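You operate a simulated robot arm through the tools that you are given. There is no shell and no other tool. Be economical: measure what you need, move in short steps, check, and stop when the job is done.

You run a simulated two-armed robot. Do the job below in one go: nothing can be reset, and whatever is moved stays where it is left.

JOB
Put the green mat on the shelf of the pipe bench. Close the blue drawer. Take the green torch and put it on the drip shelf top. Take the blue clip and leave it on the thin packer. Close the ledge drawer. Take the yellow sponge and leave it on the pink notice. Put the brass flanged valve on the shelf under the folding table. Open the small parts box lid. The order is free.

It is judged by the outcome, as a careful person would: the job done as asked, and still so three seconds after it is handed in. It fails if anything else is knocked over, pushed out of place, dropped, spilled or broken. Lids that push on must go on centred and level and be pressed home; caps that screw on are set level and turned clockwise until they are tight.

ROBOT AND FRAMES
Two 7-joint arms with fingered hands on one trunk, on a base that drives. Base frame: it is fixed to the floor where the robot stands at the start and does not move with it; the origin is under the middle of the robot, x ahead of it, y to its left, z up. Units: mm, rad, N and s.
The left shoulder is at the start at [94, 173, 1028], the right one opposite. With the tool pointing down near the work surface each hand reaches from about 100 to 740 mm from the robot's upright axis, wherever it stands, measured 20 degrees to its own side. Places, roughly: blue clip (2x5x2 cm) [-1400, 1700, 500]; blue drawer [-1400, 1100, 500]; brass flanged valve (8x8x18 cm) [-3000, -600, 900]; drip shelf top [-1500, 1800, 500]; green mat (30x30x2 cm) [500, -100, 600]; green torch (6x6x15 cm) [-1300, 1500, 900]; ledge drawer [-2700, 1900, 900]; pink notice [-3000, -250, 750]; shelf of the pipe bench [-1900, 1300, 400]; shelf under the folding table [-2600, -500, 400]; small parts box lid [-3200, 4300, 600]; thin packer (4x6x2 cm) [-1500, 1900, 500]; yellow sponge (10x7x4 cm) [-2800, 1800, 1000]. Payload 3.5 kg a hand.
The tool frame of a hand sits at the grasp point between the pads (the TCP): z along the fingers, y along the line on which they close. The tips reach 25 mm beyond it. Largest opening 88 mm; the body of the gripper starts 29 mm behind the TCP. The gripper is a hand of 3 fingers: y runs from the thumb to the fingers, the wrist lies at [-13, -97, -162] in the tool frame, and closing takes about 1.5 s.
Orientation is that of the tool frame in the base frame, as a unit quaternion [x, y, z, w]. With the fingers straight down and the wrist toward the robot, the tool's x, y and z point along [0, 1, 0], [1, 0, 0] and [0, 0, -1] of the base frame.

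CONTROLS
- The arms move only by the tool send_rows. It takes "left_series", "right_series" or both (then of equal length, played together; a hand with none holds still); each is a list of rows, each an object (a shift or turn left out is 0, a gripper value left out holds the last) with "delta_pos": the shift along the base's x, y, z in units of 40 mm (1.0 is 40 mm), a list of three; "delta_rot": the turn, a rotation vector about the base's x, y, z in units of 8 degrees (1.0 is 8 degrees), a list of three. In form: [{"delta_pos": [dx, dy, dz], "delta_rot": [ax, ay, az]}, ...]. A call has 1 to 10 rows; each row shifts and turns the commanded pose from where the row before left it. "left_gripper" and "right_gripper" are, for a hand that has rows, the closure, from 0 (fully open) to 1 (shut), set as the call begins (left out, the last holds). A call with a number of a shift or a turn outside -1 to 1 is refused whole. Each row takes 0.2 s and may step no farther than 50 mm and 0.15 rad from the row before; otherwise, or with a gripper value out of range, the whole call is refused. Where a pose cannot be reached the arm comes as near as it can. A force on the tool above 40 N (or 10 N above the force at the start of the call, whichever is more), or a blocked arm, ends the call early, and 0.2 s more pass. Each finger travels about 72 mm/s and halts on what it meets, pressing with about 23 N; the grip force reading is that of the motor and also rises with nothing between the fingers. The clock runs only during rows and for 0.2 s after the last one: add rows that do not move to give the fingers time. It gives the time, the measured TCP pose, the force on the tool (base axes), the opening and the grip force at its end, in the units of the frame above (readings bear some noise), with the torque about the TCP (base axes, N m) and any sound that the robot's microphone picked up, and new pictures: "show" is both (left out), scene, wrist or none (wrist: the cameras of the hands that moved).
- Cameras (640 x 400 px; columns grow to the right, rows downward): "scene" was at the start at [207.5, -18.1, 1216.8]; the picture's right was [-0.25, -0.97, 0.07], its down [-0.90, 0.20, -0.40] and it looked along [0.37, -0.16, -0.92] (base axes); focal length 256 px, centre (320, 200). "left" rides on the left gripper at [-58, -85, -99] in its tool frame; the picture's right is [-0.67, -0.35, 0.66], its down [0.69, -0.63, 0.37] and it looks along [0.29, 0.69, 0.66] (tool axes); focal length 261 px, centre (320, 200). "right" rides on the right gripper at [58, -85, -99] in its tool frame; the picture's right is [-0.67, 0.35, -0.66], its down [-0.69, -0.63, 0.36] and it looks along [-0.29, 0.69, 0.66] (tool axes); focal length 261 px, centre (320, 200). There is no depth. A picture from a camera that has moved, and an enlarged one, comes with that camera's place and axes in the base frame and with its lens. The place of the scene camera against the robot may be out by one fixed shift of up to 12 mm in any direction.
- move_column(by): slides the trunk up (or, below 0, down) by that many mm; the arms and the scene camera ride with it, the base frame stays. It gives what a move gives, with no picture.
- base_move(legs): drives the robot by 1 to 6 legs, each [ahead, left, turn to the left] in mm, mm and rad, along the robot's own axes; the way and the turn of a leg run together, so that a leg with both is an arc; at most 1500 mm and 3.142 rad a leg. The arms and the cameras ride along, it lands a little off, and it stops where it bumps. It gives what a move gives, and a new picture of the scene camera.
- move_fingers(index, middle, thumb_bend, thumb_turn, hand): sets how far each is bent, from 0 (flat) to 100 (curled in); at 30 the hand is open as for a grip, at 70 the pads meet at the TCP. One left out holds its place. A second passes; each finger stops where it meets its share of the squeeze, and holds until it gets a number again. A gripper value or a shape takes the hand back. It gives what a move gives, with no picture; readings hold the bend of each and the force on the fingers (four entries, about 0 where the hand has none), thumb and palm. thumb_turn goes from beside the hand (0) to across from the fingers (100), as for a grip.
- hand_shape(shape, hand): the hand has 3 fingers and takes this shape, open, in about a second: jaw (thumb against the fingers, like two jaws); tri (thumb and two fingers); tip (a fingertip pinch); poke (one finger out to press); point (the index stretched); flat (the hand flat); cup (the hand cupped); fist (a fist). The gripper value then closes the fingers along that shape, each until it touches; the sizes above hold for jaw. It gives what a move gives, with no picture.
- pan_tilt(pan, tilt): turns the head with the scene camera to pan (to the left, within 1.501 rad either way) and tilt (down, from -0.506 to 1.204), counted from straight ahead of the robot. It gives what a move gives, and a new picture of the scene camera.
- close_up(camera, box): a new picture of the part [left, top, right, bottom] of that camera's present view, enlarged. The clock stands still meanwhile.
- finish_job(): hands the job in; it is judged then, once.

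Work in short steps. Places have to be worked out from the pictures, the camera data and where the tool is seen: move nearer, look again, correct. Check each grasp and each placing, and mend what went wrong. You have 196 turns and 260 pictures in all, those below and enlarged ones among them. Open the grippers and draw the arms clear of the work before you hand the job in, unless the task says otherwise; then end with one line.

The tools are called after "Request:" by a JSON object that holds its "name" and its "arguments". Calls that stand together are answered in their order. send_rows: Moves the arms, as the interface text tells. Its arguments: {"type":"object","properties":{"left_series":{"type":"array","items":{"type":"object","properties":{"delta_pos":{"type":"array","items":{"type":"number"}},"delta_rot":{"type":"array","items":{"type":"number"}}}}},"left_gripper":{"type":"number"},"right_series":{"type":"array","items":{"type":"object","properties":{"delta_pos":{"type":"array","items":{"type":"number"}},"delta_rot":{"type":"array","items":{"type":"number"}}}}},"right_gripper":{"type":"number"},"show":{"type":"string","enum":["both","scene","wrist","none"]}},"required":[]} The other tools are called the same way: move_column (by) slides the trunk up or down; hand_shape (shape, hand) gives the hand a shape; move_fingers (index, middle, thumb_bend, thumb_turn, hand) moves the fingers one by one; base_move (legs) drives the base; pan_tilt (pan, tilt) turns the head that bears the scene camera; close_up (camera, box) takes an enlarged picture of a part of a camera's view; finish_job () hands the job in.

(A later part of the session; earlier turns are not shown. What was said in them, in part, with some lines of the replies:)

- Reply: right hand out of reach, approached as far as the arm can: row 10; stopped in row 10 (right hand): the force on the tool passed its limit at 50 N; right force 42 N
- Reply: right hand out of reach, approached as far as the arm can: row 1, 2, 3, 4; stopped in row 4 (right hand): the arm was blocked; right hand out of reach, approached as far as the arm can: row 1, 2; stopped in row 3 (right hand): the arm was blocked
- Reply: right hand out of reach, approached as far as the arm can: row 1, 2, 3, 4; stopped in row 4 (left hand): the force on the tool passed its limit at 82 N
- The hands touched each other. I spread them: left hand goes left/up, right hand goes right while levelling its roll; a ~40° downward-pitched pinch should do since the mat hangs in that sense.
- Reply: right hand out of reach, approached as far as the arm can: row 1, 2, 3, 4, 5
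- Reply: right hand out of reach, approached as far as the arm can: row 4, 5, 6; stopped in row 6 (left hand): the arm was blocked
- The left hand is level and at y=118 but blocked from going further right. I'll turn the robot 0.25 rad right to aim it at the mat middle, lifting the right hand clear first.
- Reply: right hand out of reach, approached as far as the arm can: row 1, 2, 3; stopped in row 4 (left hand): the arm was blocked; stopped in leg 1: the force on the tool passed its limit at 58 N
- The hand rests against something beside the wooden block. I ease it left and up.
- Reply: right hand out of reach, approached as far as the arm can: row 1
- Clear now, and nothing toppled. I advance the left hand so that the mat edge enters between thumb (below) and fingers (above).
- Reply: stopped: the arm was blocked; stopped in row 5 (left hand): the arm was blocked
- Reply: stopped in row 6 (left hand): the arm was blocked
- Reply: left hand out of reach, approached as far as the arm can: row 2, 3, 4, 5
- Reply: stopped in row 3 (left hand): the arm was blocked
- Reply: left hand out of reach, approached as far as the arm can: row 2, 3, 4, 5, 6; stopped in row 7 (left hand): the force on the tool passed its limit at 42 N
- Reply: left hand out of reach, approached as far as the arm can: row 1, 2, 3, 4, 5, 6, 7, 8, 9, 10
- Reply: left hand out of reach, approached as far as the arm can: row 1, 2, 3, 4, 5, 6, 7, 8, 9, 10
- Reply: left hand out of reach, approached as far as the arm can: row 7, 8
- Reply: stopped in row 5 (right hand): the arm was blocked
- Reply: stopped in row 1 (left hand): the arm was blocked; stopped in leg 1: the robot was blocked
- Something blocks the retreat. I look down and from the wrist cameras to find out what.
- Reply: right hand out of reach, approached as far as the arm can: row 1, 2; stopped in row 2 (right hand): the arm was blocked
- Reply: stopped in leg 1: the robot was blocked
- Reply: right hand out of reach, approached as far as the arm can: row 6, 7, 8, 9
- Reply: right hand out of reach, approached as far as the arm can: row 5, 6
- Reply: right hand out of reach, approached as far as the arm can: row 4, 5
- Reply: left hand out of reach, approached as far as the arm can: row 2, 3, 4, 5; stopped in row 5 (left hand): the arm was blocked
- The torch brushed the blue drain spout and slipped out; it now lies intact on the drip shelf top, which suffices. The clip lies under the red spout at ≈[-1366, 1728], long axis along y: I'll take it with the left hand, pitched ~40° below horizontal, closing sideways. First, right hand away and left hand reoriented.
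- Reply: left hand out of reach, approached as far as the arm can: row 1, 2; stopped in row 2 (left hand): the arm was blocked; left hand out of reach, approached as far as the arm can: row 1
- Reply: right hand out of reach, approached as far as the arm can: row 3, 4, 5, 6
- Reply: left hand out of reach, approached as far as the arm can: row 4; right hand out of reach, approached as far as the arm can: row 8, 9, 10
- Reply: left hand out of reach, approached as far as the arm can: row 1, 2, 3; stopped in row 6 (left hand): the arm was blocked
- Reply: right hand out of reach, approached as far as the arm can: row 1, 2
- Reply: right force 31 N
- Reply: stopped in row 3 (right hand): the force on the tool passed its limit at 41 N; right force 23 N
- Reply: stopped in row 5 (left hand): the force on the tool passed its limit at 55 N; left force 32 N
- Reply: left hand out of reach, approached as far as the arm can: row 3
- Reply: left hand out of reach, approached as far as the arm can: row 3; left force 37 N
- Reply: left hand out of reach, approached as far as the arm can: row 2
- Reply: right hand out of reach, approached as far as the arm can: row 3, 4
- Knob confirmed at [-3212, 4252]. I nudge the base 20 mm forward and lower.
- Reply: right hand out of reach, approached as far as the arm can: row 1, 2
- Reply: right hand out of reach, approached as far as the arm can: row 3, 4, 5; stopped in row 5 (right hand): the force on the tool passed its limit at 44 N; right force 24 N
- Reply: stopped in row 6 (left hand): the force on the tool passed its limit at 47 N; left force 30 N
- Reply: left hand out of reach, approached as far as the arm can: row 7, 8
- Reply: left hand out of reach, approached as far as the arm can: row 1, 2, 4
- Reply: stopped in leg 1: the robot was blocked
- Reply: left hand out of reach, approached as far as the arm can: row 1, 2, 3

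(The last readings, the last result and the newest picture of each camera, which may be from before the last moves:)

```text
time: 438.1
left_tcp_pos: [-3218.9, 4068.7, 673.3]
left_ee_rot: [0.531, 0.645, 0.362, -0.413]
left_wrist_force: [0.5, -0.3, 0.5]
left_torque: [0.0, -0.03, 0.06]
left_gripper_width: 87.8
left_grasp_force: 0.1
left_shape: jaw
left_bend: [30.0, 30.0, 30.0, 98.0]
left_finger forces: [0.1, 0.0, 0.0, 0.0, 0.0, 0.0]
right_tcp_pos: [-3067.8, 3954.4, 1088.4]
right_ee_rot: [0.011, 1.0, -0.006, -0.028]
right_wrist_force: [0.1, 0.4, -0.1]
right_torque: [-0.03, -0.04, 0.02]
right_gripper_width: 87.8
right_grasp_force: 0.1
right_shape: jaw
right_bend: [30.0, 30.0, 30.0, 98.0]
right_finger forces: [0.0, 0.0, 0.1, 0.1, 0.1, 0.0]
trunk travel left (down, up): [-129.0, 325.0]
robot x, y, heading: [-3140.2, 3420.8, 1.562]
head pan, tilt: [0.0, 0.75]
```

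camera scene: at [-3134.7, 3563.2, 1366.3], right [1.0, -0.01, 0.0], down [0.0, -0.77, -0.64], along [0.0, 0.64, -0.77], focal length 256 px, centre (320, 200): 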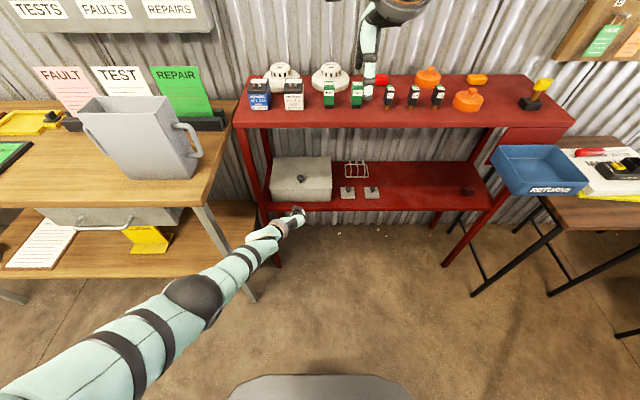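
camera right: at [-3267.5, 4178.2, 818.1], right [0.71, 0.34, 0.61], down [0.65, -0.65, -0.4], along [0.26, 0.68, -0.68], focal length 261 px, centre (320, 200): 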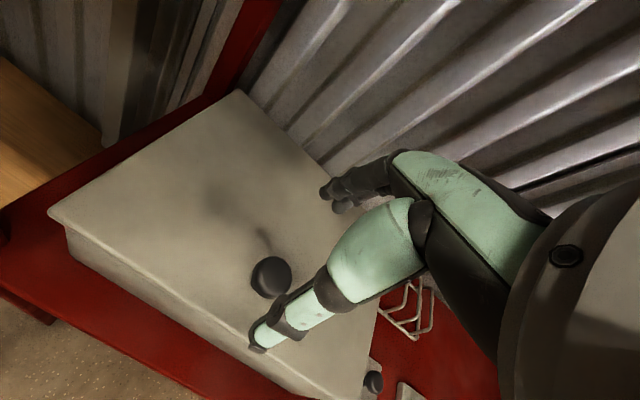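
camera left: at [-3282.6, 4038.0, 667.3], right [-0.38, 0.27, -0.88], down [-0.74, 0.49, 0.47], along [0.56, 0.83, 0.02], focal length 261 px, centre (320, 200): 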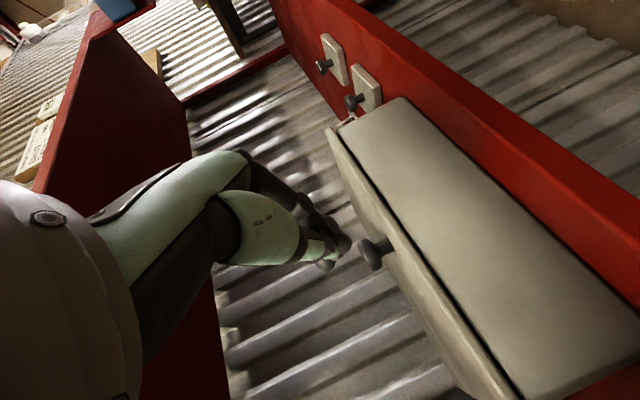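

Now forward 100 mm, then in around the knob and close; right hand raised for safety.

Request:
{"name": "base_move", "arguments": {"legs": [[100, 0, 0]]}}

Request:
{"name": "send_rows", "arguments": {"left_series": [{"delta_pos": [0.11, 0.55, -0.07]}, {"delta_pos": [0.11, 0.55, -0.07]}, {"delta_pos": [0.11, 0.55, -0.07]}, {}], "right_series": [{"delta_pos": [0, -0.3, 0.5]}, {"delta_pos": [0, -0.3, 0.5]}, {"delta_pos": [0, -0.3, 0.5]}, {}], "show": "none"}}

Request:
{"name": "close_up", "arguments": {"camera": "left", "box": [0, 0, 640, 400]}}

```text
time: 439.3
left_tcp_pos: [-3218.9, 4170.3, 672.0]
left_ee_rot: [0.532, 0.645, 0.362, -0.413]
left_wrist_force: [-0.8, -0.2, 0.0]
left_torque: [-0.02, -0.01, 0.0]
left_gripper_width: 87.8
left_grasp_force: 0.1
left_shape: jaw
left_bend: [30.0, 30.0, 30.0, 98.0]
left_finger forces: [0.0, 0.1, 0.0, 0.0, 0.1, 0.0]
right_tcp_pos: [-3068.0, 4056.0, 1087.3]
right_ee_rot: [0.01, 1.0, -0.006, -0.028]
right_wrist_force: [-0.2, 0.1, -0.1]
right_torque: [-0.02, -0.03, -0.03]
right_gripper_width: 87.9
right_grasp_force: 0.1
right_shape: jaw
right_bend: [30.0, 30.0, 30.0, 98.0]
right_finger forces: [0.0, 0.1, 0.0, 0.1, 0.0, 0.0]
trunk travel left (down, up): [-129.0, 325.0]
robot x, y, heading: [-3141.7, 3521.6, 1.567]
head pan, tilt: [0.0, 0.75]
camera scene: at [-3134.0, 3736.3, 1230.8], right [1.0, 0.0, 0.0], down [0.0, -0.86, -0.52], along [0.0, 0.52, -0.86], focal length 256 px, centre (320, 200)
```

scene: 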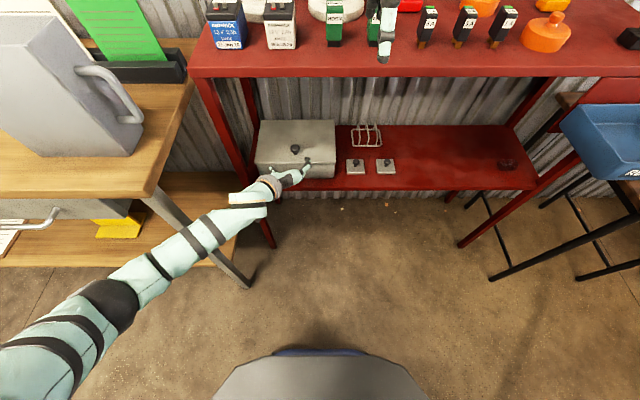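

```text
time: 440.3
left_tcp_pos: [-3205.7, 4233.5, 663.4]
left_ee_rot: [0.531, 0.645, 0.362, -0.413]
left_wrist_force: [0.8, -0.5, -0.4]
left_torque: [0.02, -0.01, 0.04]
left_gripper_width: 87.6
left_grasp_force: 0.1
left_shape: jaw
left_bend: [30.0, 30.0, 30.0, 98.0]
left_finger forces: [0.1, 0.1, 0.1, 0.0, 0.1, 0.1]
right_tcp_pos: [-3069.4, 4018.4, 1148.5]
right_ee_rot: [0.01, 1.0, -0.005, -0.028]
right_wrist_force: [-0.9, 0.3, 0.2]
right_torque: [0.0, 0.01, 0.02]
right_gripper_width: 87.8
right_grasp_force: 0.0
right_shape: jaw
right_bend: [30.0, 30.0, 30.0, 98.0]
right_finger forces: [0.0, 0.0, 0.0, 0.0, 0.0, 0.0]
trunk travel left (down, up): [-129.0, 325.0]
robot x, y, heading: [-3142.3, 3521.9, 1.564]
head pan, tilt: [0.0, 0.75]
```

```text
1.00 times, centred on (320, 200) of left (not enlarged: the box is as wide or as high as the picture)
camera zoom: at [-3268.9, 4107.2, 648.5], right [-0.38, 0.27, -0.89], down [-0.74, 0.49, 0.46], along [0.56, 0.83, 0.02], focal length 261 px, centre (320, 200)
```

zoom: 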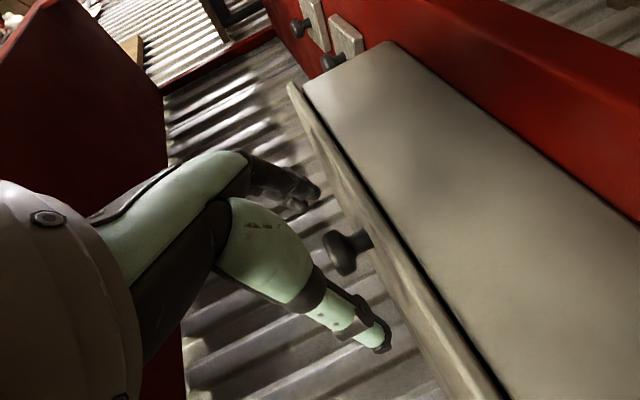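

Knob lies between thumb and fingers. Close and begin lifting along the hinge arc.

Request:
{"name": "send_rows", "arguments": {"left_series": [{}, {}, {}, {}, {}, {}, {}, {}], "left_gripper": 1, "show": "none"}}

Request:
{"name": "send_rows", "arguments": {"left_series": [{"delta_pos": [0, 0, 0.25]}, {"delta_pos": [0, 0.08, 0.3]}, {"delta_pos": [0, 0.1, 0.3]}, {"delta_pos": [0, 0.15, 0.3]}, {"delta_pos": [0, 0.2, 0.3]}, {}], "show": "wrist"}}

```text
time: 442.1
left_tcp_pos: [-3206.7, 4233.7, 665.2]
left_ee_rot: [0.532, 0.645, 0.363, -0.412]
left_wrist_force: [0.4, -2.7, -0.2]
left_torque: [-0.06, 0.0, 0.01]
left_gripper_width: 18.7
left_grasp_force: 23.7
left_shape: jaw
left_bend: [74.0, 61.0, 75.0, 100.0]
left_finger forces: [12.8, 6.8, 0.0, 0.0, 20.2, 0.1]
right_tcp_pos: [-3069.9, 4017.7, 1148.3]
right_ee_rot: [0.009, 1.0, -0.005, -0.027]
right_wrist_force: [-0.8, -0.8, 0.1]
right_torque: [0.04, 0.0, 0.0]
right_gripper_width: 87.7
right_grasp_force: 0.0
right_shape: jaw
right_bend: [30.0, 30.0, 30.0, 98.0]
right_finger forces: [0.0, 0.0, 0.0, 0.0, 0.0, 0.0]
trunk travel left (down, up): [-129.0, 325.0]
robot x, y, heading: [-3137.9, 3524.9, 1.566]
head pan, tilt: [0.0, 0.75]
```

```text
time: 443.5
left_tcp_pos: [-3206.2, 4256.4, 722.3]
left_ee_rot: [0.531, 0.646, 0.362, -0.412]
left_wrist_force: [-8.5, -6.8, 2.3]
left_torque: [-0.12, 0.02, 0.1]
left_gripper_width: 17.2
left_grasp_force: 22.9
left_shape: jaw
left_bend: [74.0, 73.0, 75.0, 100.0]
left_finger forces: [14.0, 0.1, 0.1, 0.0, 21.6, 0.1]
right_tcp_pos: [-3070.7, 4016.6, 1148.9]
right_ee_rot: [0.01, 1.0, -0.005, -0.026]
right_wrist_force: [0.9, 0.9, -0.1]
right_torque: [0.02, 0.01, 0.01]
right_gripper_width: 87.8
right_grasp_force: 0.1
right_shape: jaw
right_bend: [30.0, 30.0, 30.0, 98.0]
right_finger forces: [0.0, 0.0, 0.0, 0.1, 0.1, 0.0]
trunk travel left (down, up): [-129.0, 325.0]
robot x, y, heading: [-3137.7, 3522.2, 1.568]
head pan, tilt: [0.0, 0.75]
camera left: at [-3269.1, 4128.3, 707.1], right [-0.38, 0.27, -0.89], down [-0.74, 0.49, 0.47], along [0.56, 0.83, 0.02], focal length 261 px, centre (320, 200)
```

left: 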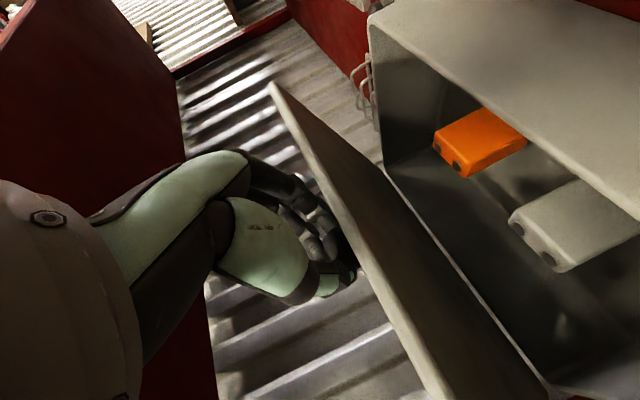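

Lid swings open nicely. I continue along the arc to about 60°, then use the base for the rest.

Request:
{"name": "send_rows", "arguments": {"left_series": [{"delta_pos": [0, 0.38, 0.45], "delta_rot": [0.25, 0, 0]}, {"delta_pos": [0, 0.38, 0.45], "delta_rot": [0.25, 0, 0]}, {"delta_pos": [0, 0.39, 0.24], "delta_rot": [0.25, 0, 0]}, {"delta_pos": [0, 0.39, 0.24], "delta_rot": [0.25, 0, 0]}, {}], "show": "none"}}

Request:
{"name": "base_move", "arguments": {"legs": [[60, 0, 0]]}}

Request:
{"name": "close_up", "arguments": {"camera": "left", "box": [0, 0, 640, 400]}}

```text
time: 444.7
left_tcp_pos: [-3205.3, 4316.0, 777.8]
left_ee_rot: [0.501, 0.618, 0.407, -0.449]
left_wrist_force: [-0.2, -1.0, 0.1]
left_torque: [-0.03, 0.0, 0.01]
left_gripper_width: 14.0
left_grasp_force: 22.5
left_shape: jaw
left_bend: [75.0, 73.0, 84.0, 100.0]
left_finger forces: [0.1, 0.0, 0.0, 0.0, 0.1, 0.0]
right_tcp_pos: [-3069.8, 4017.5, 1149.4]
right_ee_rot: [0.01, 1.0, -0.005, -0.026]
right_wrist_force: [0.8, -0.2, 0.1]
right_torque: [0.01, -0.01, 0.01]
right_gripper_width: 87.5
right_grasp_force: 0.1
right_shape: jaw
right_bend: [30.0, 30.0, 30.0, 98.0]
right_finger forces: [0.0, 0.0, 0.0, 0.0, 0.0, 0.0]
trunk travel left (down, up): [-129.0, 325.0]
robot x, y, heading: [-3138.8, 3520.2, 1.563]
head pan, tilt: [0.0, 0.75]
```

```text
time: 445.6
left_tcp_pos: [-3206.4, 4377.3, 777.0]
left_ee_rot: [0.501, 0.618, 0.407, -0.449]
left_wrist_force: [-0.4, 1.0, 0.8]
left_torque: [0.0, 0.01, -0.01]
left_gripper_width: 13.9
left_grasp_force: 23.3
left_shape: jaw
left_bend: [75.0, 73.0, 84.0, 100.0]
left_finger forces: [0.0, 0.0, 0.1, 0.1, 0.0, 0.0]
right_tcp_pos: [-3069.5, 4077.0, 1146.9]
right_ee_rot: [0.01, 1.0, -0.006, -0.028]
right_wrist_force: [-0.4, 0.4, -0.6]
right_torque: [0.0, 0.0, 0.02]
right_gripper_width: 88.0
right_grasp_force: 0.0
right_shape: jaw
right_bend: [30.0, 30.0, 30.0, 98.0]
right_finger forces: [0.0, 0.0, 0.0, 0.1, 0.1, 0.0]
trunk travel left (down, up): [-129.0, 325.0]
robot x, y, heading: [-3141.5, 3582.5, 1.564]
head pan, tilt: [0.0, 0.75]
camera scene: at [-3133.8, 3795.4, 1230.9], right [1.0, 0.0, 0.0], down [0.0, -0.86, -0.52], along [0.0, 0.52, -0.86], focal length 256 px, centre (320, 200)
```

scene: 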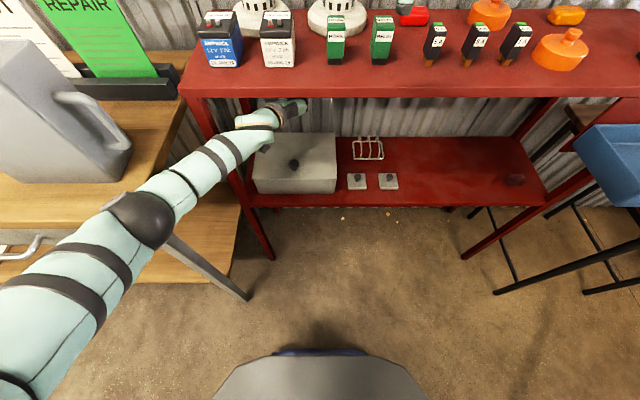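

```text
1.00 times, centred on (320, 200) of left (not enlarged: the box is as wide or as high as the picture)
camera zoom: at [-3268.4, 4252.7, 744.3], right [-0.38, 0.39, -0.84], down [-0.74, 0.42, 0.53], along [0.56, 0.82, 0.13], focal length 261 px, centre (320, 200)
```

zoom: 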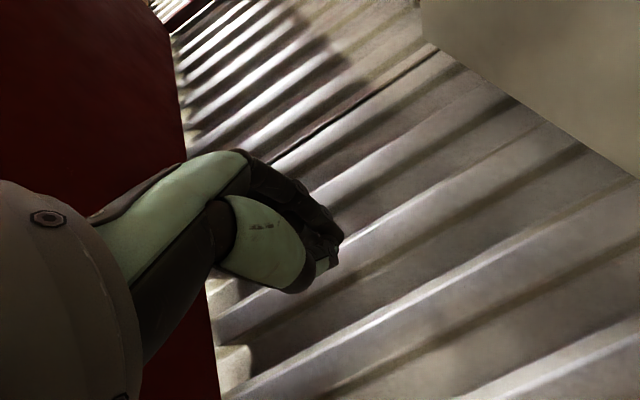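

The knob slipped at mid-arc and the lid fell shut. I retry with a deeper grip: back out, lower, re-pitch, and take the knob well between the pads.

Request:
{"name": "base_move", "arguments": {"legs": [[-160, 0, 0]]}}

Request:
{"name": "send_rows", "arguments": {"left_series": [{"delta_pos": [0, 0, -0.7], "delta_rot": [-0.5, 0, 0]}, {"delta_pos": [0, 0, -0.7], "delta_rot": [-0.5, 0, 0]}, {"delta_pos": [0, 0, -0.7]}, {"delta_pos": [0, 0, -0.65]}, {}, {}, {"delta_pos": [-0.05, 0.4, -0.1]}, {"delta_pos": [0, 0.3, -0.05]}, {}], "left_gripper": 0, "show": "wrist"}}

```text
time: 447.0
left_tcp_pos: [-3204.4, 4219.0, 777.0]
left_ee_rot: [0.502, 0.618, 0.407, -0.448]
left_wrist_force: [0.1, -0.6, -0.6]
left_torque: [0.02, 0.03, 0.0]
left_gripper_width: 13.8
left_grasp_force: 23.3
left_shape: jaw
left_bend: [75.0, 73.0, 84.0, 100.0]
left_finger forces: [0.0, 0.0, 0.0, 0.1, 0.0, 0.0]
right_tcp_pos: [-3069.2, 3919.2, 1148.7]
right_ee_rot: [0.01, 1.0, -0.006, -0.027]
right_wrist_force: [0.1, -0.5, -0.2]
right_torque: [0.0, 0.0, 0.0]
right_gripper_width: 87.9
right_grasp_force: 0.1
right_shape: jaw
right_bend: [30.0, 30.0, 30.0, 98.0]
right_finger forces: [0.0, 0.1, 0.0, 0.0, 0.1, 0.1]
trunk travel left (down, up): [-129.0, 325.0]
robot x, y, heading: [-3140.3, 3427.1, 1.561]
head pan, tilt: [0.0, 0.75]
camera scene: at [-3134.3, 3637.6, 1230.8], right [1.0, -0.01, 0.0], down [-0.01, -0.86, -0.52], along [0.0, 0.52, -0.86], focal length 256 px, centre (320, 200)
```

scene: 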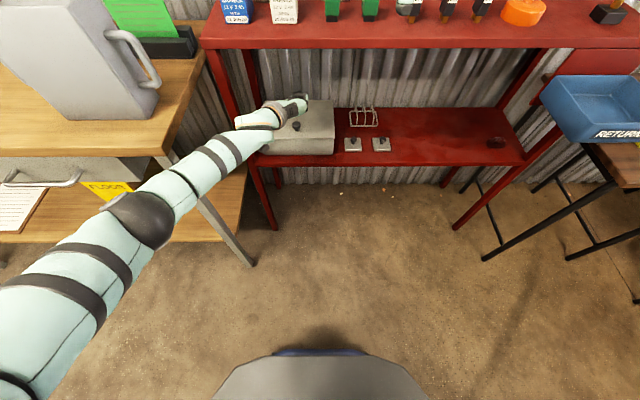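

```text
time: 449.0
left_tcp_pos: [-3204.5, 4199.0, 671.7]
left_ee_rot: [0.531, 0.645, 0.363, -0.412]
left_wrist_force: [-0.7, -0.6, 0.4]
left_torque: [0.03, 0.01, 0.01]
left_gripper_width: 87.4
left_grasp_force: 0.0
left_shape: jaw
left_bend: [30.0, 30.0, 30.0, 98.0]
left_finger forces: [0.1, 0.1, 0.0, 0.1, 0.0, 0.1]
left hand out of reach, approached as far as the arm can: row 3, 4, 7, 8
right_tcp_pos: [-3069.8, 3920.3, 1148.9]
right_ee_rot: [0.011, 1.0, -0.007, -0.027]
right_wrist_force: [-0.1, -0.1, -0.5]
right_torque: [0.0, 0.02, 0.02]
right_gripper_width: 87.4
right_grasp_force: 0.0
right_shape: jaw
right_bend: [30.0, 30.0, 30.0, 98.0]
right_finger forces: [0.0, 0.0, 0.1, 0.0, 0.0, 0.0]
trunk travel left (down, up): [-129.0, 325.0]
robot x, y, heading: [-3138.3, 3421.5, 1.567]
head pan, tilt: [0.0, 0.75]
camera left: at [-3268.6, 4071.6, 657.9], right [-0.38, 0.27, -0.89], down [-0.74, 0.49, 0.47], along [0.56, 0.83, 0.02], focal length 261 px, centre (320, 200)
```

left: 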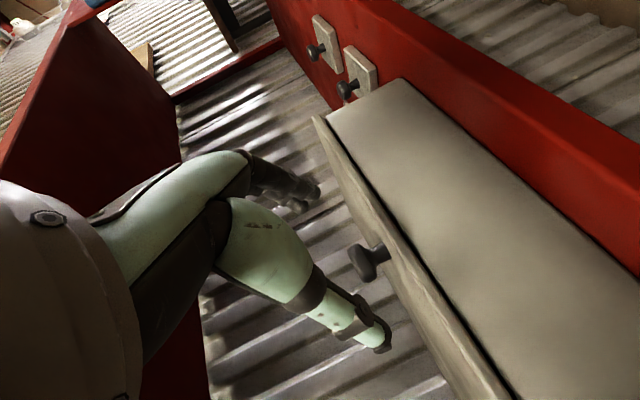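

Arm at full stretch again; I retract it 140 mm and move the base up by the same, then grip deeper.

Request:
{"name": "send_rows", "arguments": {"left_series": [{"delta_pos": [0, -0.9, 0]}, {"delta_pos": [0, -0.9, 0]}, {"delta_pos": [0, -0.9, 0]}, {"delta_pos": [0, -0.9, 0]}, {}], "show": "none"}}

Request:
{"name": "base_move", "arguments": {"legs": [[120, 0, 0]]}}

```text
time: 450.2
left_tcp_pos: [-3206.5, 4055.3, 673.2]
left_ee_rot: [0.531, 0.645, 0.362, -0.413]
left_wrist_force: [0.6, 0.1, 0.2]
left_torque: [-0.02, 0.01, -0.02]
left_gripper_width: 87.6
left_grasp_force: 0.1
left_shape: jaw
left_bend: [30.0, 30.0, 30.0, 98.0]
left_finger forces: [0.0, 0.0, 0.0, 0.1, 0.0, 0.0]
right_tcp_pos: [-3069.7, 3920.9, 1147.4]
right_ee_rot: [0.011, 1.0, -0.006, -0.027]
right_wrist_force: [0.3, 1.1, -0.2]
right_torque: [-0.02, -0.02, 0.0]
right_gripper_width: 87.7
right_grasp_force: 0.1
right_shape: jaw
right_bend: [30.0, 30.0, 30.0, 98.0]
right_finger forces: [0.0, 0.1, 0.1, 0.0, 0.0, 0.0]
trunk travel left (down, up): [-129.0, 325.0]
robot x, y, heading: [-3143.9, 3423.0, 1.566]
head pan, tilt: [0.0, 0.75]
```

```text
time: 451.5
left_tcp_pos: [-3205.7, 4177.5, 673.7]
left_ee_rot: [0.531, 0.645, 0.362, -0.413]
left_wrist_force: [-0.2, -0.4, -0.3]
left_torque: [0.02, -0.02, -0.04]
left_gripper_width: 87.5
left_grasp_force: 0.1
left_shape: jaw
left_bend: [30.0, 30.0, 30.0, 98.0]
left_finger forces: [0.0, 0.0, 0.0, 0.0, 0.1, 0.1]
right_tcp_pos: [-3069.3, 4041.5, 1148.2]
right_ee_rot: [0.011, 1.0, -0.005, -0.027]
right_wrist_force: [-0.1, 0.2, 0.2]
right_torque: [-0.01, -0.01, 0.01]
right_gripper_width: 87.8
right_grasp_force: 0.1
right_shape: jaw
right_bend: [30.0, 30.0, 30.0, 98.0]
right_finger forces: [0.1, 0.0, 0.0, 0.0, 0.1, 0.0]
trunk travel left (down, up): [-129.0, 325.0]
robot x, y, heading: [-3141.8, 3542.6, 1.566]
head pan, tilt: [0.0, 0.75]
camera scene: at [-3133.7, 3759.2, 1230.9], right [1.0, -0.01, 0.0], down [0.0, -0.86, -0.52], along [0.0, 0.52, -0.86], focal length 256 px, centre (320, 200)
```

scene: 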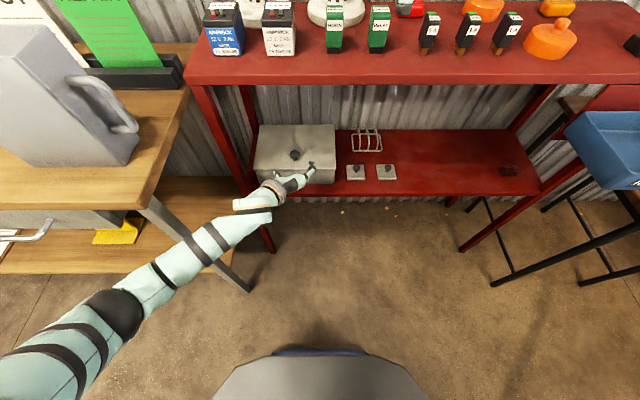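

Now enclose the knob deeper and close.

Request:
{"name": "send_rows", "arguments": {"left_series": [{"delta_pos": [-0.04, 0.57, -0.14]}, {"delta_pos": [-0.04, 0.57, -0.14]}, {"delta_pos": [-0.03, 0.57, -0.14]}, {}], "show": "none"}}

Request:
{"name": "send_rows", "arguments": {"left_series": [{}, {}, {}, {}, {}, {}, {}, {}], "left_gripper": 1, "show": "wrist"}}

```text
time: 452.5
left_tcp_pos: [-3210.6, 4245.5, 657.4]
left_ee_rot: [0.532, 0.645, 0.362, -0.413]
left_wrist_force: [0.3, -1.0, 0.1]
left_torque: [-0.02, 0.0, -0.01]
left_gripper_width: 87.5
left_grasp_force: 0.1
left_shape: jaw
left_bend: [30.0, 30.0, 30.0, 98.0]
left_finger forces: [0.0, 0.1, 0.1, 0.0, 0.0, 0.1]
right_tcp_pos: [-3068.5, 4041.1, 1149.4]
right_ee_rot: [0.011, 1.0, -0.006, -0.027]
right_wrist_force: [-0.2, -0.6, -0.7]
right_torque: [-0.01, -0.05, 0.0]
right_gripper_width: 87.5
right_grasp_force: 0.0
right_shape: jaw
right_bend: [30.0, 30.0, 30.0, 98.0]
right_finger forces: [0.0, 0.0, 0.0, 0.0, 0.1, 0.0]
trunk travel left (down, up): [-129.0, 325.0]
robot x, y, heading: [-3142.5, 3541.3, 1.568]
head pan, tilt: [0.0, 0.75]
```

```text
time: 454.3
left_tcp_pos: [-3210.1, 4245.3, 656.3]
left_ee_rot: [0.531, 0.646, 0.362, -0.411]
left_wrist_force: [-3.6, 9.3, -2.9]
left_torque: [0.03, -0.04, -0.01]
left_gripper_width: 14.3
left_grasp_force: 23.1
left_shape: jaw
left_bend: [73.0, 59.0, 76.0, 100.0]
left_finger forces: [12.0, 6.6, 0.0, 0.0, 15.5, 0.1]
right_tcp_pos: [-3069.5, 4042.2, 1146.4]
right_ee_rot: [0.011, 1.0, -0.006, -0.027]
right_wrist_force: [0.6, 0.4, 0.2]
right_torque: [-0.02, -0.01, 0.05]
right_gripper_width: 87.6
right_grasp_force: 0.0
right_shape: jaw
right_bend: [30.0, 30.0, 30.0, 98.0]
right_finger forces: [0.0, 0.0, 0.0, 0.0, 0.1, 0.0]
trunk travel left (down, up): [-129.0, 325.0]
robot x, y, heading: [-3142.3, 3547.7, 1.563]
head pan, tilt: [0.0, 0.75]
camera left: at [-3274.0, 4118.9, 640.9], right [-0.38, 0.27, -0.89], down [-0.74, 0.49, 0.46], along [0.56, 0.83, 0.02], focal length 261 px, centre (320, 200)
```

left: 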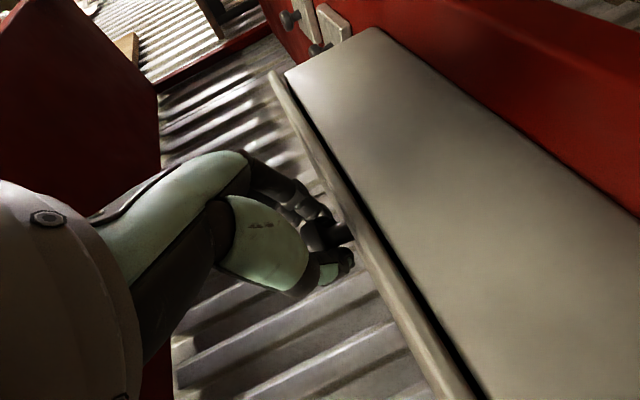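

Gripped deeper. Follow the arc to about 45° in small steps.

Request:
{"name": "send_rows", "arguments": {"left_series": [{"delta_pos": [0, 0.06, 0.44]}, {"delta_pos": [0, 0.12, 0.43]}, {"delta_pos": [0, 0.18, 0.41]}, {"delta_pos": [0, 0.24, 0.38]}, {"delta_pos": [0, 0.29, 0.35]}, {"delta_pos": [0, 0.33, 0.3]}, {}], "show": "wrist"}}

```text
time: 456.1
left_tcp_pos: [-3218.0, 4250.2, 663.6]
left_ee_rot: [0.554, 0.672, 0.314, -0.378]
left_wrist_force: [4.0, 28.7, -6.6]
left_torque: [0.17, -0.01, 0.28]
left_gripper_width: 11.4
left_grasp_force: 23.3
left_shape: jaw
left_bend: [73.0, 61.0, 80.0, 100.0]
left_finger forces: [18.7, 12.3, 0.1, 0.0, 12.8, 0.0]
right_tcp_pos: [-3064.3, 4040.8, 1152.4]
right_ee_rot: [0.012, 1.0, -0.004, -0.028]
right_wrist_force: [0.1, 0.3, 0.3]
right_torque: [0.01, 0.01, -0.03]
right_gripper_width: 87.3
right_grasp_force: 0.2
right_shape: jaw
right_bend: [30.0, 30.0, 30.0, 98.0]
right_finger forces: [0.0, 0.1, 0.1, 0.0, 0.0, 0.1]
trunk travel left (down, up): [-129.0, 325.0]
robot x, y, heading: [-3137.7, 3546.0, 1.56]
head pan, tilt: [0.0, 0.75]
stopped in row 7 (left hand): the arm was blocked; the commanded pose is now the measured one
camera left: at [-3279.2, 4121.1, 666.5], right [-0.38, 0.14, -0.91], down [-0.75, 0.54, 0.39], along [0.55, 0.83, -0.1], focal length 261 px, centre (320, 200)
```

left: 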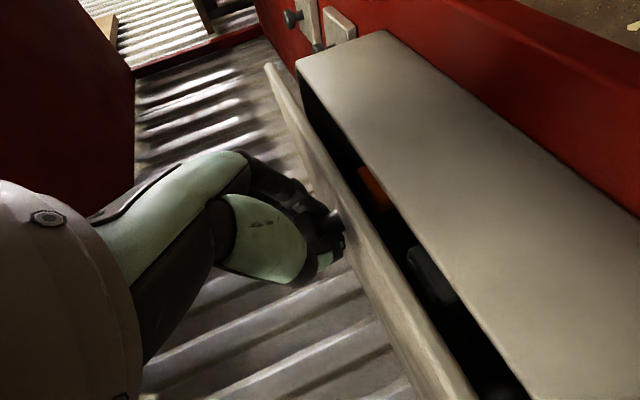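

The lid's front part hits my palm: the hand must push from below instead. The lid overhangs the box front, so I'll let go, and lift it by the lip with closed fingertips from beneath.

Request:
{"name": "send_rows", "arguments": {"left_series": [{}, {}, {}, {}, {"delta_pos": [0.1, -0.6, 0.05]}, {"delta_pos": [0.1, -0.9, 0]}, {"delta_pos": [0, -0.9, 0]}, {"delta_pos": [0, -0.4, 0]}], "left_gripper": 0, "show": "none"}}

Request:
{"name": "send_rows", "arguments": {"left_series": [{"delta_pos": [0, 0, -0.3], "delta_rot": [0.8, 0, 0]}, {"delta_pos": [0, 0, -0.3], "delta_rot": [0.8, 0, 0]}, {"delta_pos": [0, 0, -0.3], "delta_rot": [0.8, 0, 0]}, {"delta_pos": [0, 0, -0.3], "delta_rot": [0.6, 0, 0]}, {"delta_pos": [0, 0, -0.3]}, {}, {}], "left_gripper": 1, "show": "wrist"}}

```text
time: 457.9
left_tcp_pos: [-3214.0, 4140.0, 669.6]
left_ee_rot: [0.551, 0.672, 0.316, -0.38]
left_wrist_force: [-0.6, 0.5, 0.1]
left_torque: [0.0, -0.02, 0.0]
left_gripper_width: 87.6
left_grasp_force: 0.1
left_shape: jaw
left_bend: [30.0, 30.0, 30.0, 98.0]
left_finger forces: [0.1, 0.1, 0.0, 0.1, 0.1, 0.0]
right_tcp_pos: [-3066.7, 4041.0, 1149.1]
right_ee_rot: [0.012, 1.0, -0.006, -0.026]
right_wrist_force: [-0.7, -1.0, 0.3]
right_torque: [0.03, 0.0, 0.02]
right_gripper_width: 87.8
right_grasp_force: 0.0
right_shape: jaw
right_bend: [30.0, 30.0, 30.0, 98.0]
right_finger forces: [0.0, 0.1, 0.0, 0.1, 0.1, 0.1]
trunk travel left (down, up): [-129.0, 325.0]
robot x, y, heading: [-3135.5, 3545.5, 1.564]
head pan, tilt: [0.0, 0.75]
```

```text
time: 459.5
left_tcp_pos: [-3213.1, 4139.3, 607.1]
left_ee_rot: [0.461, 0.592, 0.448, -0.486]
left_wrist_force: [-0.6, -0.9, 0.2]
left_torque: [0.05, 0.01, -0.02]
left_gripper_width: 0.0
left_grasp_force: 23.1
left_shape: jaw
left_bend: [70.0, 70.0, 35.0, 100.0]
left_finger forces: [0.0, 0.0, 0.1, 0.0, 0.0, 0.0]
right_tcp_pos: [-3066.8, 4040.2, 1148.5]
right_ee_rot: [0.011, 1.0, -0.005, -0.027]
right_wrist_force: [-0.8, 0.5, 0.5]
right_torque: [0.0, -0.01, -0.02]
right_gripper_width: 87.7
right_grasp_force: 0.2
right_shape: jaw
right_bend: [30.0, 30.0, 30.0, 98.0]
right_finger forces: [0.0, 0.1, 0.0, 0.0, 0.0, 0.0]
trunk travel left (down, up): [-129.0, 325.0]
robot x, y, heading: [-3136.5, 3544.4, 1.562]
head pan, tilt: [0.0, 0.75]
camera left: at [-3274.3, 4022.2, 556.9], right [-0.38, 0.51, -0.77], down [-0.75, 0.32, 0.58], along [0.55, 0.8, 0.26], focal length 261 px, centre (320, 200)
```

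left: 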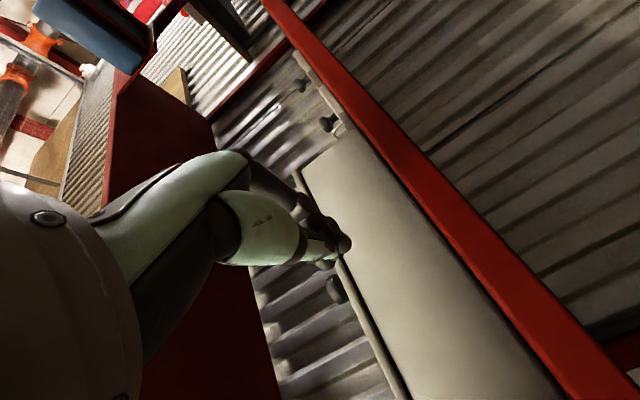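

Hand level. I lower to z≈590, bring the tips to just under the lip (y≈4213), then raise.

Request:
{"name": "send_rows", "arguments": {"left_series": [{"delta_pos": [0, 0, -0.42]}, {"delta_pos": [0, 0.5, 0]}, {"delta_pos": [0, 0.5, 0]}, {"delta_pos": [0, 0.25, 0]}, {}], "show": "wrist"}}

```text
time: 460.7
left_tcp_pos: [-3212.8, 4191.1, 590.7]
left_ee_rot: [0.46, 0.592, 0.448, -0.486]
left_wrist_force: [0.4, -0.2, 0.7]
left_torque: [-0.04, -0.03, 0.04]
left_gripper_width: 0.2
left_grasp_force: 23.2
left_shape: jaw
left_bend: [70.0, 70.0, 35.0, 100.0]
left_finger forces: [0.1, 0.1, 0.0, 0.0, 0.0, 0.0]
right_tcp_pos: [-3066.1, 4041.0, 1148.2]
right_ee_rot: [0.012, 1.0, -0.006, -0.028]
right_wrist_force: [-0.6, 0.6, -0.1]
right_torque: [0.0, 0.01, -0.02]
right_gripper_width: 87.7
right_grasp_force: 0.1
right_shape: jaw
right_bend: [30.0, 30.0, 30.0, 98.0]
right_finger forces: [0.0, 0.1, 0.0, 0.0, 0.1, 0.0]
trunk travel left (down, up): [-129.0, 325.0]
robot x, y, heading: [-3140.0, 3544.9, 1.564]
head pan, tilt: [0.0, 0.75]
camera left: at [-3274.1, 4072.2, 538.9], right [-0.38, 0.51, -0.77], down [-0.75, 0.32, 0.58], along [0.54, 0.8, 0.26], focal length 261 px, centre (320, 200)
```

left: 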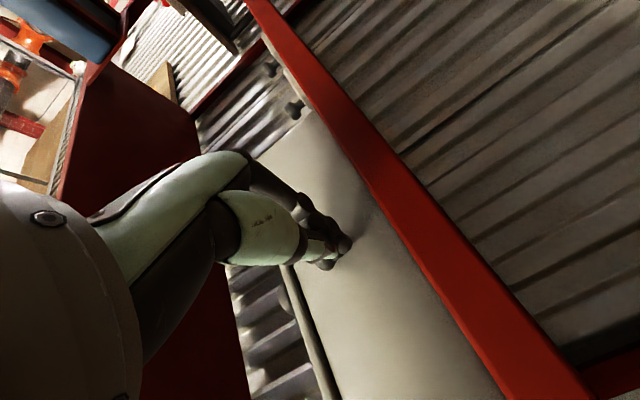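

Tips are below the lip, near the box face. A few millimetres more until light touch, then raise.

Request:
{"name": "send_rows", "arguments": {"left_series": [{"delta_pos": [0, 0.12, 0]}, {"delta_pos": [0, 0.1, 0]}, {}], "show": "none"}}

Request:
{"name": "send_rows", "arguments": {"left_series": [{"delta_pos": [0, 0, 0.3]}, {"delta_pos": [0, 0, 0.3]}, {"delta_pos": [0, 0, 0.3]}, {"delta_pos": [0, 0, 0.3]}, {}], "show": "wrist"}}

```text
time: 461.6
left_tcp_pos: [-3211.8, 4196.0, 590.1]
left_ee_rot: [0.462, 0.592, 0.449, -0.485]
left_wrist_force: [1.5, -16.1, 4.0]
left_torque: [0.19, 0.03, 0.08]
left_gripper_width: 0.2
left_grasp_force: 23.3
left_shape: jaw
left_bend: [70.0, 70.0, 34.0, 100.0]
left_finger forces: [0.0, 22.6, 0.0, 0.0, 0.1, 0.1]
right_tcp_pos: [-3065.6, 4037.6, 1150.3]
right_ee_rot: [0.012, 1.0, -0.004, -0.028]
right_wrist_force: [0.2, -0.8, -0.6]
right_torque: [0.01, 0.01, -0.01]
right_gripper_width: 87.8
right_grasp_force: 0.0
right_shape: jaw
right_bend: [30.0, 30.0, 30.0, 98.0]
right_finger forces: [0.0, 0.1, 0.0, 0.0, 0.0, 0.0]
trunk travel left (down, up): [-129.0, 325.0]
robot x, y, heading: [-3138.2, 3543.5, 1.561]
head pan, tilt: [0.0, 0.75]
stopped in row 3 (left hand): the force on the tool passed its limit at 41 N (the readings are from after the stop); the commanded pose is now the measured one
```

```text
time: 462.8
left_tcp_pos: [-3212.5, 4197.4, 637.3]
left_ee_rot: [0.461, 0.592, 0.449, -0.485]
left_wrist_force: [0.6, -0.1, -0.4]
left_torque: [-0.02, 0.01, 0.01]
left_gripper_width: 0.2
left_grasp_force: 22.9
left_shape: jaw
left_bend: [70.0, 70.0, 35.0, 100.0]
left_finger forces: [0.0, 0.0, 0.0, 0.0, 0.1, 0.0]
right_tcp_pos: [-3067.2, 4039.5, 1147.2]
right_ee_rot: [0.012, 1.0, -0.006, -0.027]
right_wrist_force: [-0.6, -1.0, 1.5]
right_torque: [-0.03, -0.02, -0.03]
right_gripper_width: 87.8
right_grasp_force: 0.2
right_shape: jaw
right_bend: [30.0, 30.0, 30.0, 98.0]
right_finger forces: [0.0, 0.0, 0.1, 0.0, 0.0, 0.1]
trunk travel left (down, up): [-129.0, 325.0]
robot x, y, heading: [-3138.6, 3546.5, 1.563]
head pan, tilt: [0.0, 0.75]
camera left: at [-3273.6, 4080.3, 586.8], right [-0.38, 0.51, -0.77], down [-0.75, 0.33, 0.58], along [0.55, 0.8, 0.26], focal length 261 px, centre (320, 200)
```

left: 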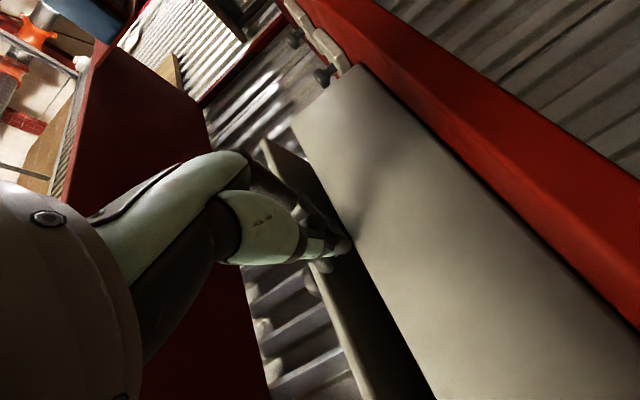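

It works: the lip is lifted. I follow up and in under the lid.

Request:
{"name": "send_rows", "arguments": {"left_series": [{"delta_pos": [0, 0.2, 0.43]}, {"delta_pos": [0, 0.3, 0.43]}, {"delta_pos": [0, 0.33, 0.43]}, {"delta_pos": [0, 0.35, 0.43]}, {"delta_pos": [0, 0.45, 0.32]}, {"delta_pos": [0, 0.45, 0.32]}, {}], "show": "wrist"}}

```text
time: 464.4
left_tcp_pos: [-3211.9, 4281.9, 730.9]
left_ee_rot: [0.462, 0.592, 0.448, -0.485]
left_wrist_force: [0.2, -0.3, -1.0]
left_torque: [0.0, 0.01, -0.01]
left_gripper_width: 0.0
left_grasp_force: 22.8
left_shape: jaw
left_bend: [70.0, 70.0, 35.0, 100.0]
left_finger forces: [0.0, 0.0, 0.1, 0.1, 0.1, 0.0]
right_tcp_pos: [-3066.9, 4039.4, 1147.5]
right_ee_rot: [0.011, 1.0, -0.006, -0.027]
right_wrist_force: [0.2, 0.0, 1.0]
right_torque: [-0.06, 0.03, 0.01]
right_gripper_width: 87.5
right_grasp_force: 0.1
right_shape: jaw
right_bend: [30.0, 30.0, 30.0, 98.0]
right_finger forces: [0.1, 0.0, 0.0, 0.1, 0.1, 0.0]
trunk travel left (down, up): [-129.0, 325.0]
robot x, y, heading: [-3142.2, 3543.8, 1.561]
head pan, tilt: [0.0, 0.75]
camera left: at [-3273.8, 4163.3, 680.2], right [-0.38, 0.51, -0.78], down [-0.75, 0.33, 0.58], along [0.55, 0.8, 0.25], focal length 261 px, centre (320, 200)
```

left: 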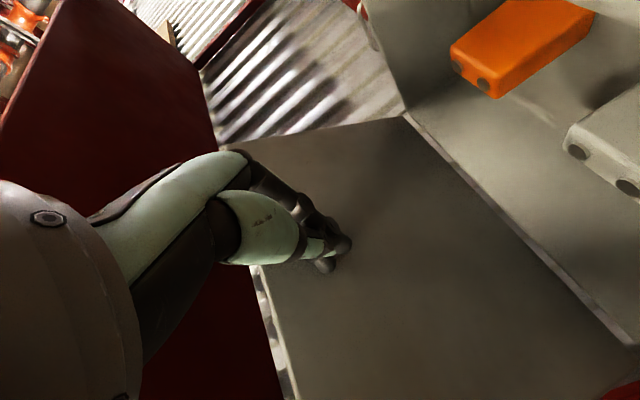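

Lid is at ~55°, resting on my fingertips. I push it past vertical with the base.

Request:
{"name": "base_move", "arguments": {"legs": [[110, 0, 0]]}}

Request:
{"name": "close_up", "arguments": {"camera": "left", "box": [0, 0, 640, 400]}}

```text
time: 465.7
left_tcp_pos: [-3207.8, 4387.8, 728.3]
left_ee_rot: [0.464, 0.591, 0.45, -0.483]
left_wrist_force: [-0.2, 0.6, 0.0]
left_torque: [0.0, 0.0, -0.04]
left_gripper_width: 0.0
left_grasp_force: 23.4
left_shape: jaw
left_bend: [70.0, 70.0, 35.0, 100.0]
left_finger forces: [0.1, 0.0, 0.0, 0.1, 0.0, 0.1]
right_tcp_pos: [-3064.5, 4149.7, 1147.6]
right_ee_rot: [0.013, 1.0, -0.007, -0.027]
right_wrist_force: [-0.1, 0.1, -0.3]
right_torque: [-0.01, -0.02, 0.02]
right_gripper_width: 87.7
right_grasp_force: 0.1
right_shape: jaw
right_bend: [30.0, 30.0, 30.0, 98.0]
right_finger forces: [0.0, 0.0, 0.0, 0.1, 0.1, 0.0]
trunk travel left (down, up): [-129.0, 325.0]
robot x, y, heading: [-3134.8, 3652.5, 1.56]
head pan, tilt: [0.0, 0.75]
stopped in leg 1: the force on the tool passed its limit at 79 N (the readings are from after the stop); the commanded pose is now the measured one
camera scene: at [-3131.3, 3866.5, 1230.7], right [1.0, -0.01, 0.0], down [-0.01, -0.86, -0.52], along [0.0, 0.52, -0.86], focal length 256 px, centre (320, 200)
```

scene: 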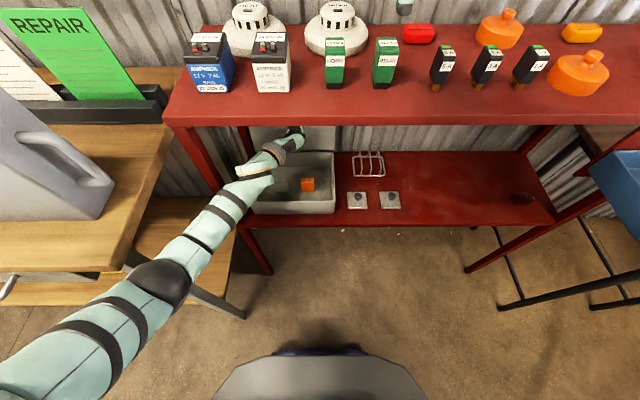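

```text
1.00 times, centred on (320, 200) of left (not enlarged: the box is as wide or as high as the picture)
camera zoom: at [-3270.5, 4270.2, 678.6], right [-0.37, 0.51, -0.78], down [-0.75, 0.33, 0.58], along [0.55, 0.79, 0.25], focal length 261 px, centre (320, 200)
```

zoom: 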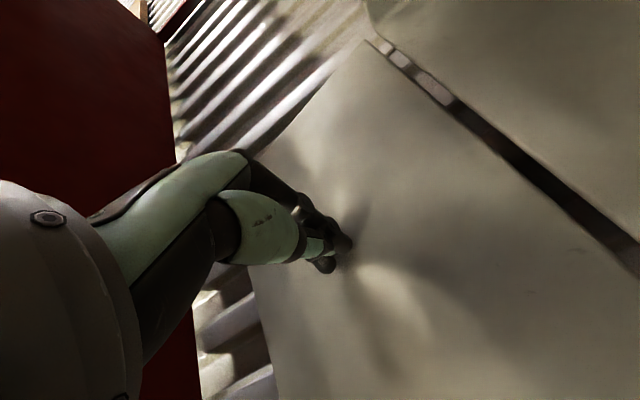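

The lid met its stop ~10° past vertical. I withdraw and check that it stays open.

Request:
{"name": "base_move", "arguments": {"legs": [[-350, 0, 0]]}}

Request:
{"name": "close_up", "arguments": {"camera": "scene", "box": [200, 60, 420, 220]}}

```text
time: 467.9
left_tcp_pos: [-3213.1, 4039.8, 730.5]
left_ee_rot: [0.464, 0.591, 0.449, -0.483]
left_wrist_force: [0.2, -0.4, -0.1]
left_torque: [-0.03, 0.0, -0.01]
left_gripper_width: 0.0
left_grasp_force: 23.4
left_shape: jaw
left_bend: [70.0, 70.0, 35.0, 100.0]
left_finger forces: [0.1, 0.0, 0.0, 0.1, 0.1, 0.0]
right_tcp_pos: [-3068.9, 3798.5, 1148.0]
right_ee_rot: [0.012, 1.0, -0.006, -0.027]
right_wrist_force: [-0.5, -0.3, -0.3]
right_torque: [-0.01, 0.03, 0.03]
right_gripper_width: 87.6
right_grasp_force: 0.0
right_shape: jaw
right_bend: [30.0, 30.0, 30.0, 98.0]
right_finger forces: [0.0, 0.1, 0.0, 0.0, 0.0, 0.1]
trunk travel left (down, up): [-129.0, 325.0]
robot x, y, heading: [-3137.4, 3304.5, 1.564]
head pan, tilt: [0.0, 0.75]
camera scene: at [-3134.3, 3517.2, 1230.9], right [1.0, -0.01, 0.0], down [0.0, -0.86, -0.52], along [0.0, 0.52, -0.86], focal length 256 px, centre (320, 200)
```

scene: 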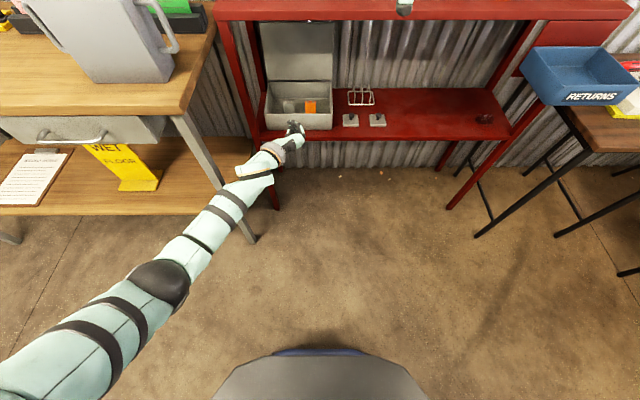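

```text
2.50 times, centred on (310, 140) of scene
camera zoom: at [-3134.3, 3517.2, 1230.9], right [1.0, -0.01, 0.0], down [0.0, -0.86, -0.52], along [0.0, 0.52, -0.86], focal length 641 px, centre (345, 350)
```

zoom: 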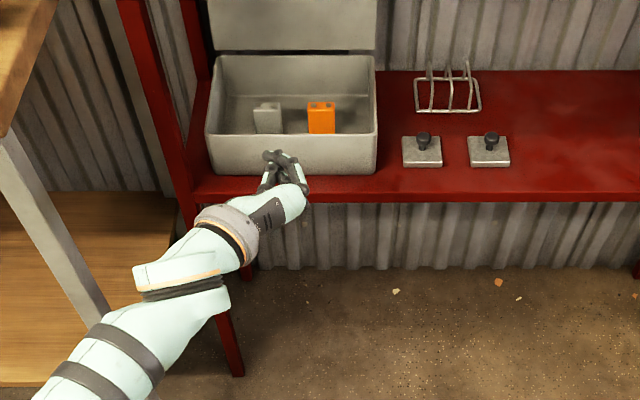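

The lid stands open. I open the left hand and draw clear.

Request:
{"name": "send_rows", "arguments": {"left_series": [{"delta_pos": [0, -0.5, 0]}, {"delta_pos": [0, -0.5, 0]}, {}, {}, {}, {}], "left_gripper": 0, "show": "none"}}

Request:
{"name": "base_move", "arguments": {"legs": [[-300, 0, 0], [0, 0, -3.1]]}}

Request:
{"name": "pan_tilt", "arguments": {"pan": -0.1, "tilt": 0.35}}

```text
time: 469.3
left_tcp_pos: [-3212.9, 3999.2, 730.3]
left_ee_rot: [0.463, 0.592, 0.449, -0.483]
left_wrist_force: [-1.0, 0.8, 0.0]
left_torque: [0.03, -0.01, -0.02]
left_gripper_width: 87.7
left_grasp_force: 0.1
left_shape: jaw
left_bend: [30.0, 30.0, 30.0, 98.0]
left_finger forces: [0.1, 0.0, 0.1, 0.0, 0.0, 0.0]
right_tcp_pos: [-3068.5, 3800.3, 1147.1]
right_ee_rot: [0.012, 1.0, -0.006, -0.028]
right_wrist_force: [-0.2, 0.7, 0.5]
right_torque: [0.02, 0.03, 0.0]
right_gripper_width: 87.6
right_grasp_force: 0.0
right_shape: jaw
right_bend: [30.0, 30.0, 30.0, 98.0]
right_finger forces: [0.0, 0.1, 0.0, 0.1, 0.0, 0.1]
trunk travel left (down, up): [-129.0, 325.0]
robot x, y, heading: [-3137.8, 3305.1, 1.564]
head pan, tilt: [0.0, 0.75]
```

```text
time: 478.6
left_tcp_pos: [-3028.0, 2318.0, 730.6]
left_ee_rot: [0.605, -0.446, 0.496, 0.434]
left_wrist_force: [-0.3, 0.5, -0.1]
left_torque: [0.0, 0.01, 0.01]
left_gripper_width: 87.6
left_grasp_force: 0.0
left_shape: jaw
left_bend: [30.0, 30.0, 30.0, 98.0]
left_finger forces: [0.0, 0.1, 0.1, 0.1, 0.0, 0.0]
right_tcp_pos: [-3182.3, 2508.4, 1147.7]
right_ee_rot: [0.999, 0.017, 0.027, -0.006]
right_wrist_force: [-0.8, 0.4, 0.0]
right_torque: [-0.07, 0.02, 0.04]
right_gripper_width: 87.7
right_grasp_force: 0.0
right_shape: jaw
right_bend: [30.0, 30.0, 30.0, 98.0]
right_finger forces: [0.0, 0.1, 0.0, 0.1, 0.0, 0.0]
trunk travel left (down, up): [-129.0, 325.0]
robot x, y, heading: [-3142.2, 3009.0, -1.518]
head pan, tilt: [0.0, 0.75]
camera scene: at [-3126.1, 2798.6, 1230.9], right [-1.0, -0.05, 0.0], down [-0.04, 0.86, -0.52], along [0.03, -0.52, -0.86], focal length 256 px, centre (320, 200)
```

scene: 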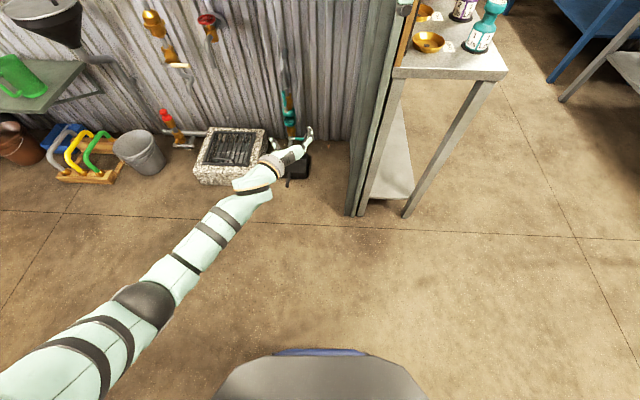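

```text
time: 479.4
left_tcp_pos: [-3028.1, 2318.6, 730.3]
left_ee_rot: [0.605, -0.446, 0.496, 0.435]
left_wrist_force: [-0.2, 0.4, 0.1]
left_torque: [-0.04, 0.01, 0.03]
left_gripper_width: 87.7
left_grasp_force: 0.1
left_shape: jaw
left_bend: [30.0, 30.0, 30.0, 98.0]
left_finger forces: [0.1, 0.0, 0.0, 0.0, 0.1, 0.0]
right_tcp_pos: [-3184.2, 2508.8, 1147.5]
right_ee_rot: [0.999, 0.017, 0.027, -0.006]
right_wrist_force: [0.3, 0.0, 0.5]
right_torque: [0.01, 0.01, -0.01]
right_gripper_width: 87.8
right_grasp_force: 0.1
right_shape: jaw
right_bend: [30.0, 30.0, 30.0, 98.0]
right_finger forces: [0.0, 0.1, 0.0, 0.0, 0.0, 0.0]
trunk travel left (down, up): [-129.0, 325.0]
robot x, y, heading: [-3143.4, 3007.4, -1.517]
head pan, tilt: [-0.099, 0.351]
camera scene: at [-3134.3, 2779.0, 1262.4], right [-1.0, 0.04, 0.03], down [0.0, 0.59, -0.81], along [-0.05, -0.81, -0.59], focal length 256 px, centre (320, 200)
```

scene: 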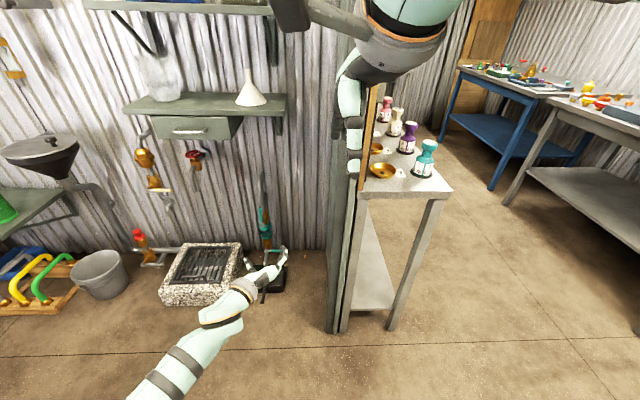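

I check the ledge drawer from this angle.

Request:
{"name": "close_up", "arguments": {"camera": "scene", "box": [110, 70, 310, 170]}}

```text
3.20 times, centred on (210, 120) of scene
camera zoom: at [-3134.3, 2779.0, 1262.4], right [-1.0, 0.04, 0.03], down [0.0, 0.59, -0.81], along [-0.05, -0.81, -0.59], focal length 821 px, centre (672, 456)
```

zoom: 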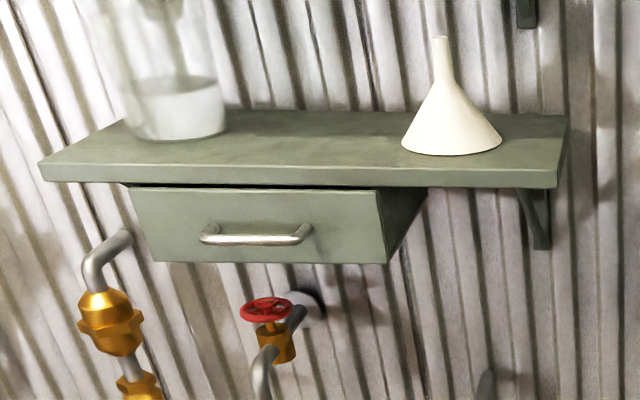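

Request:
{"name": "finish_job", "arguments": {}}

```text
The job is handed in.
```

All eight parts are done and handed in, but the torch slipped from my grip and fell onto the drip shelf top. It looked undamaged and lies there on its side rather than standing. The small parts box lid also dropped shut once before I got it to stay open.
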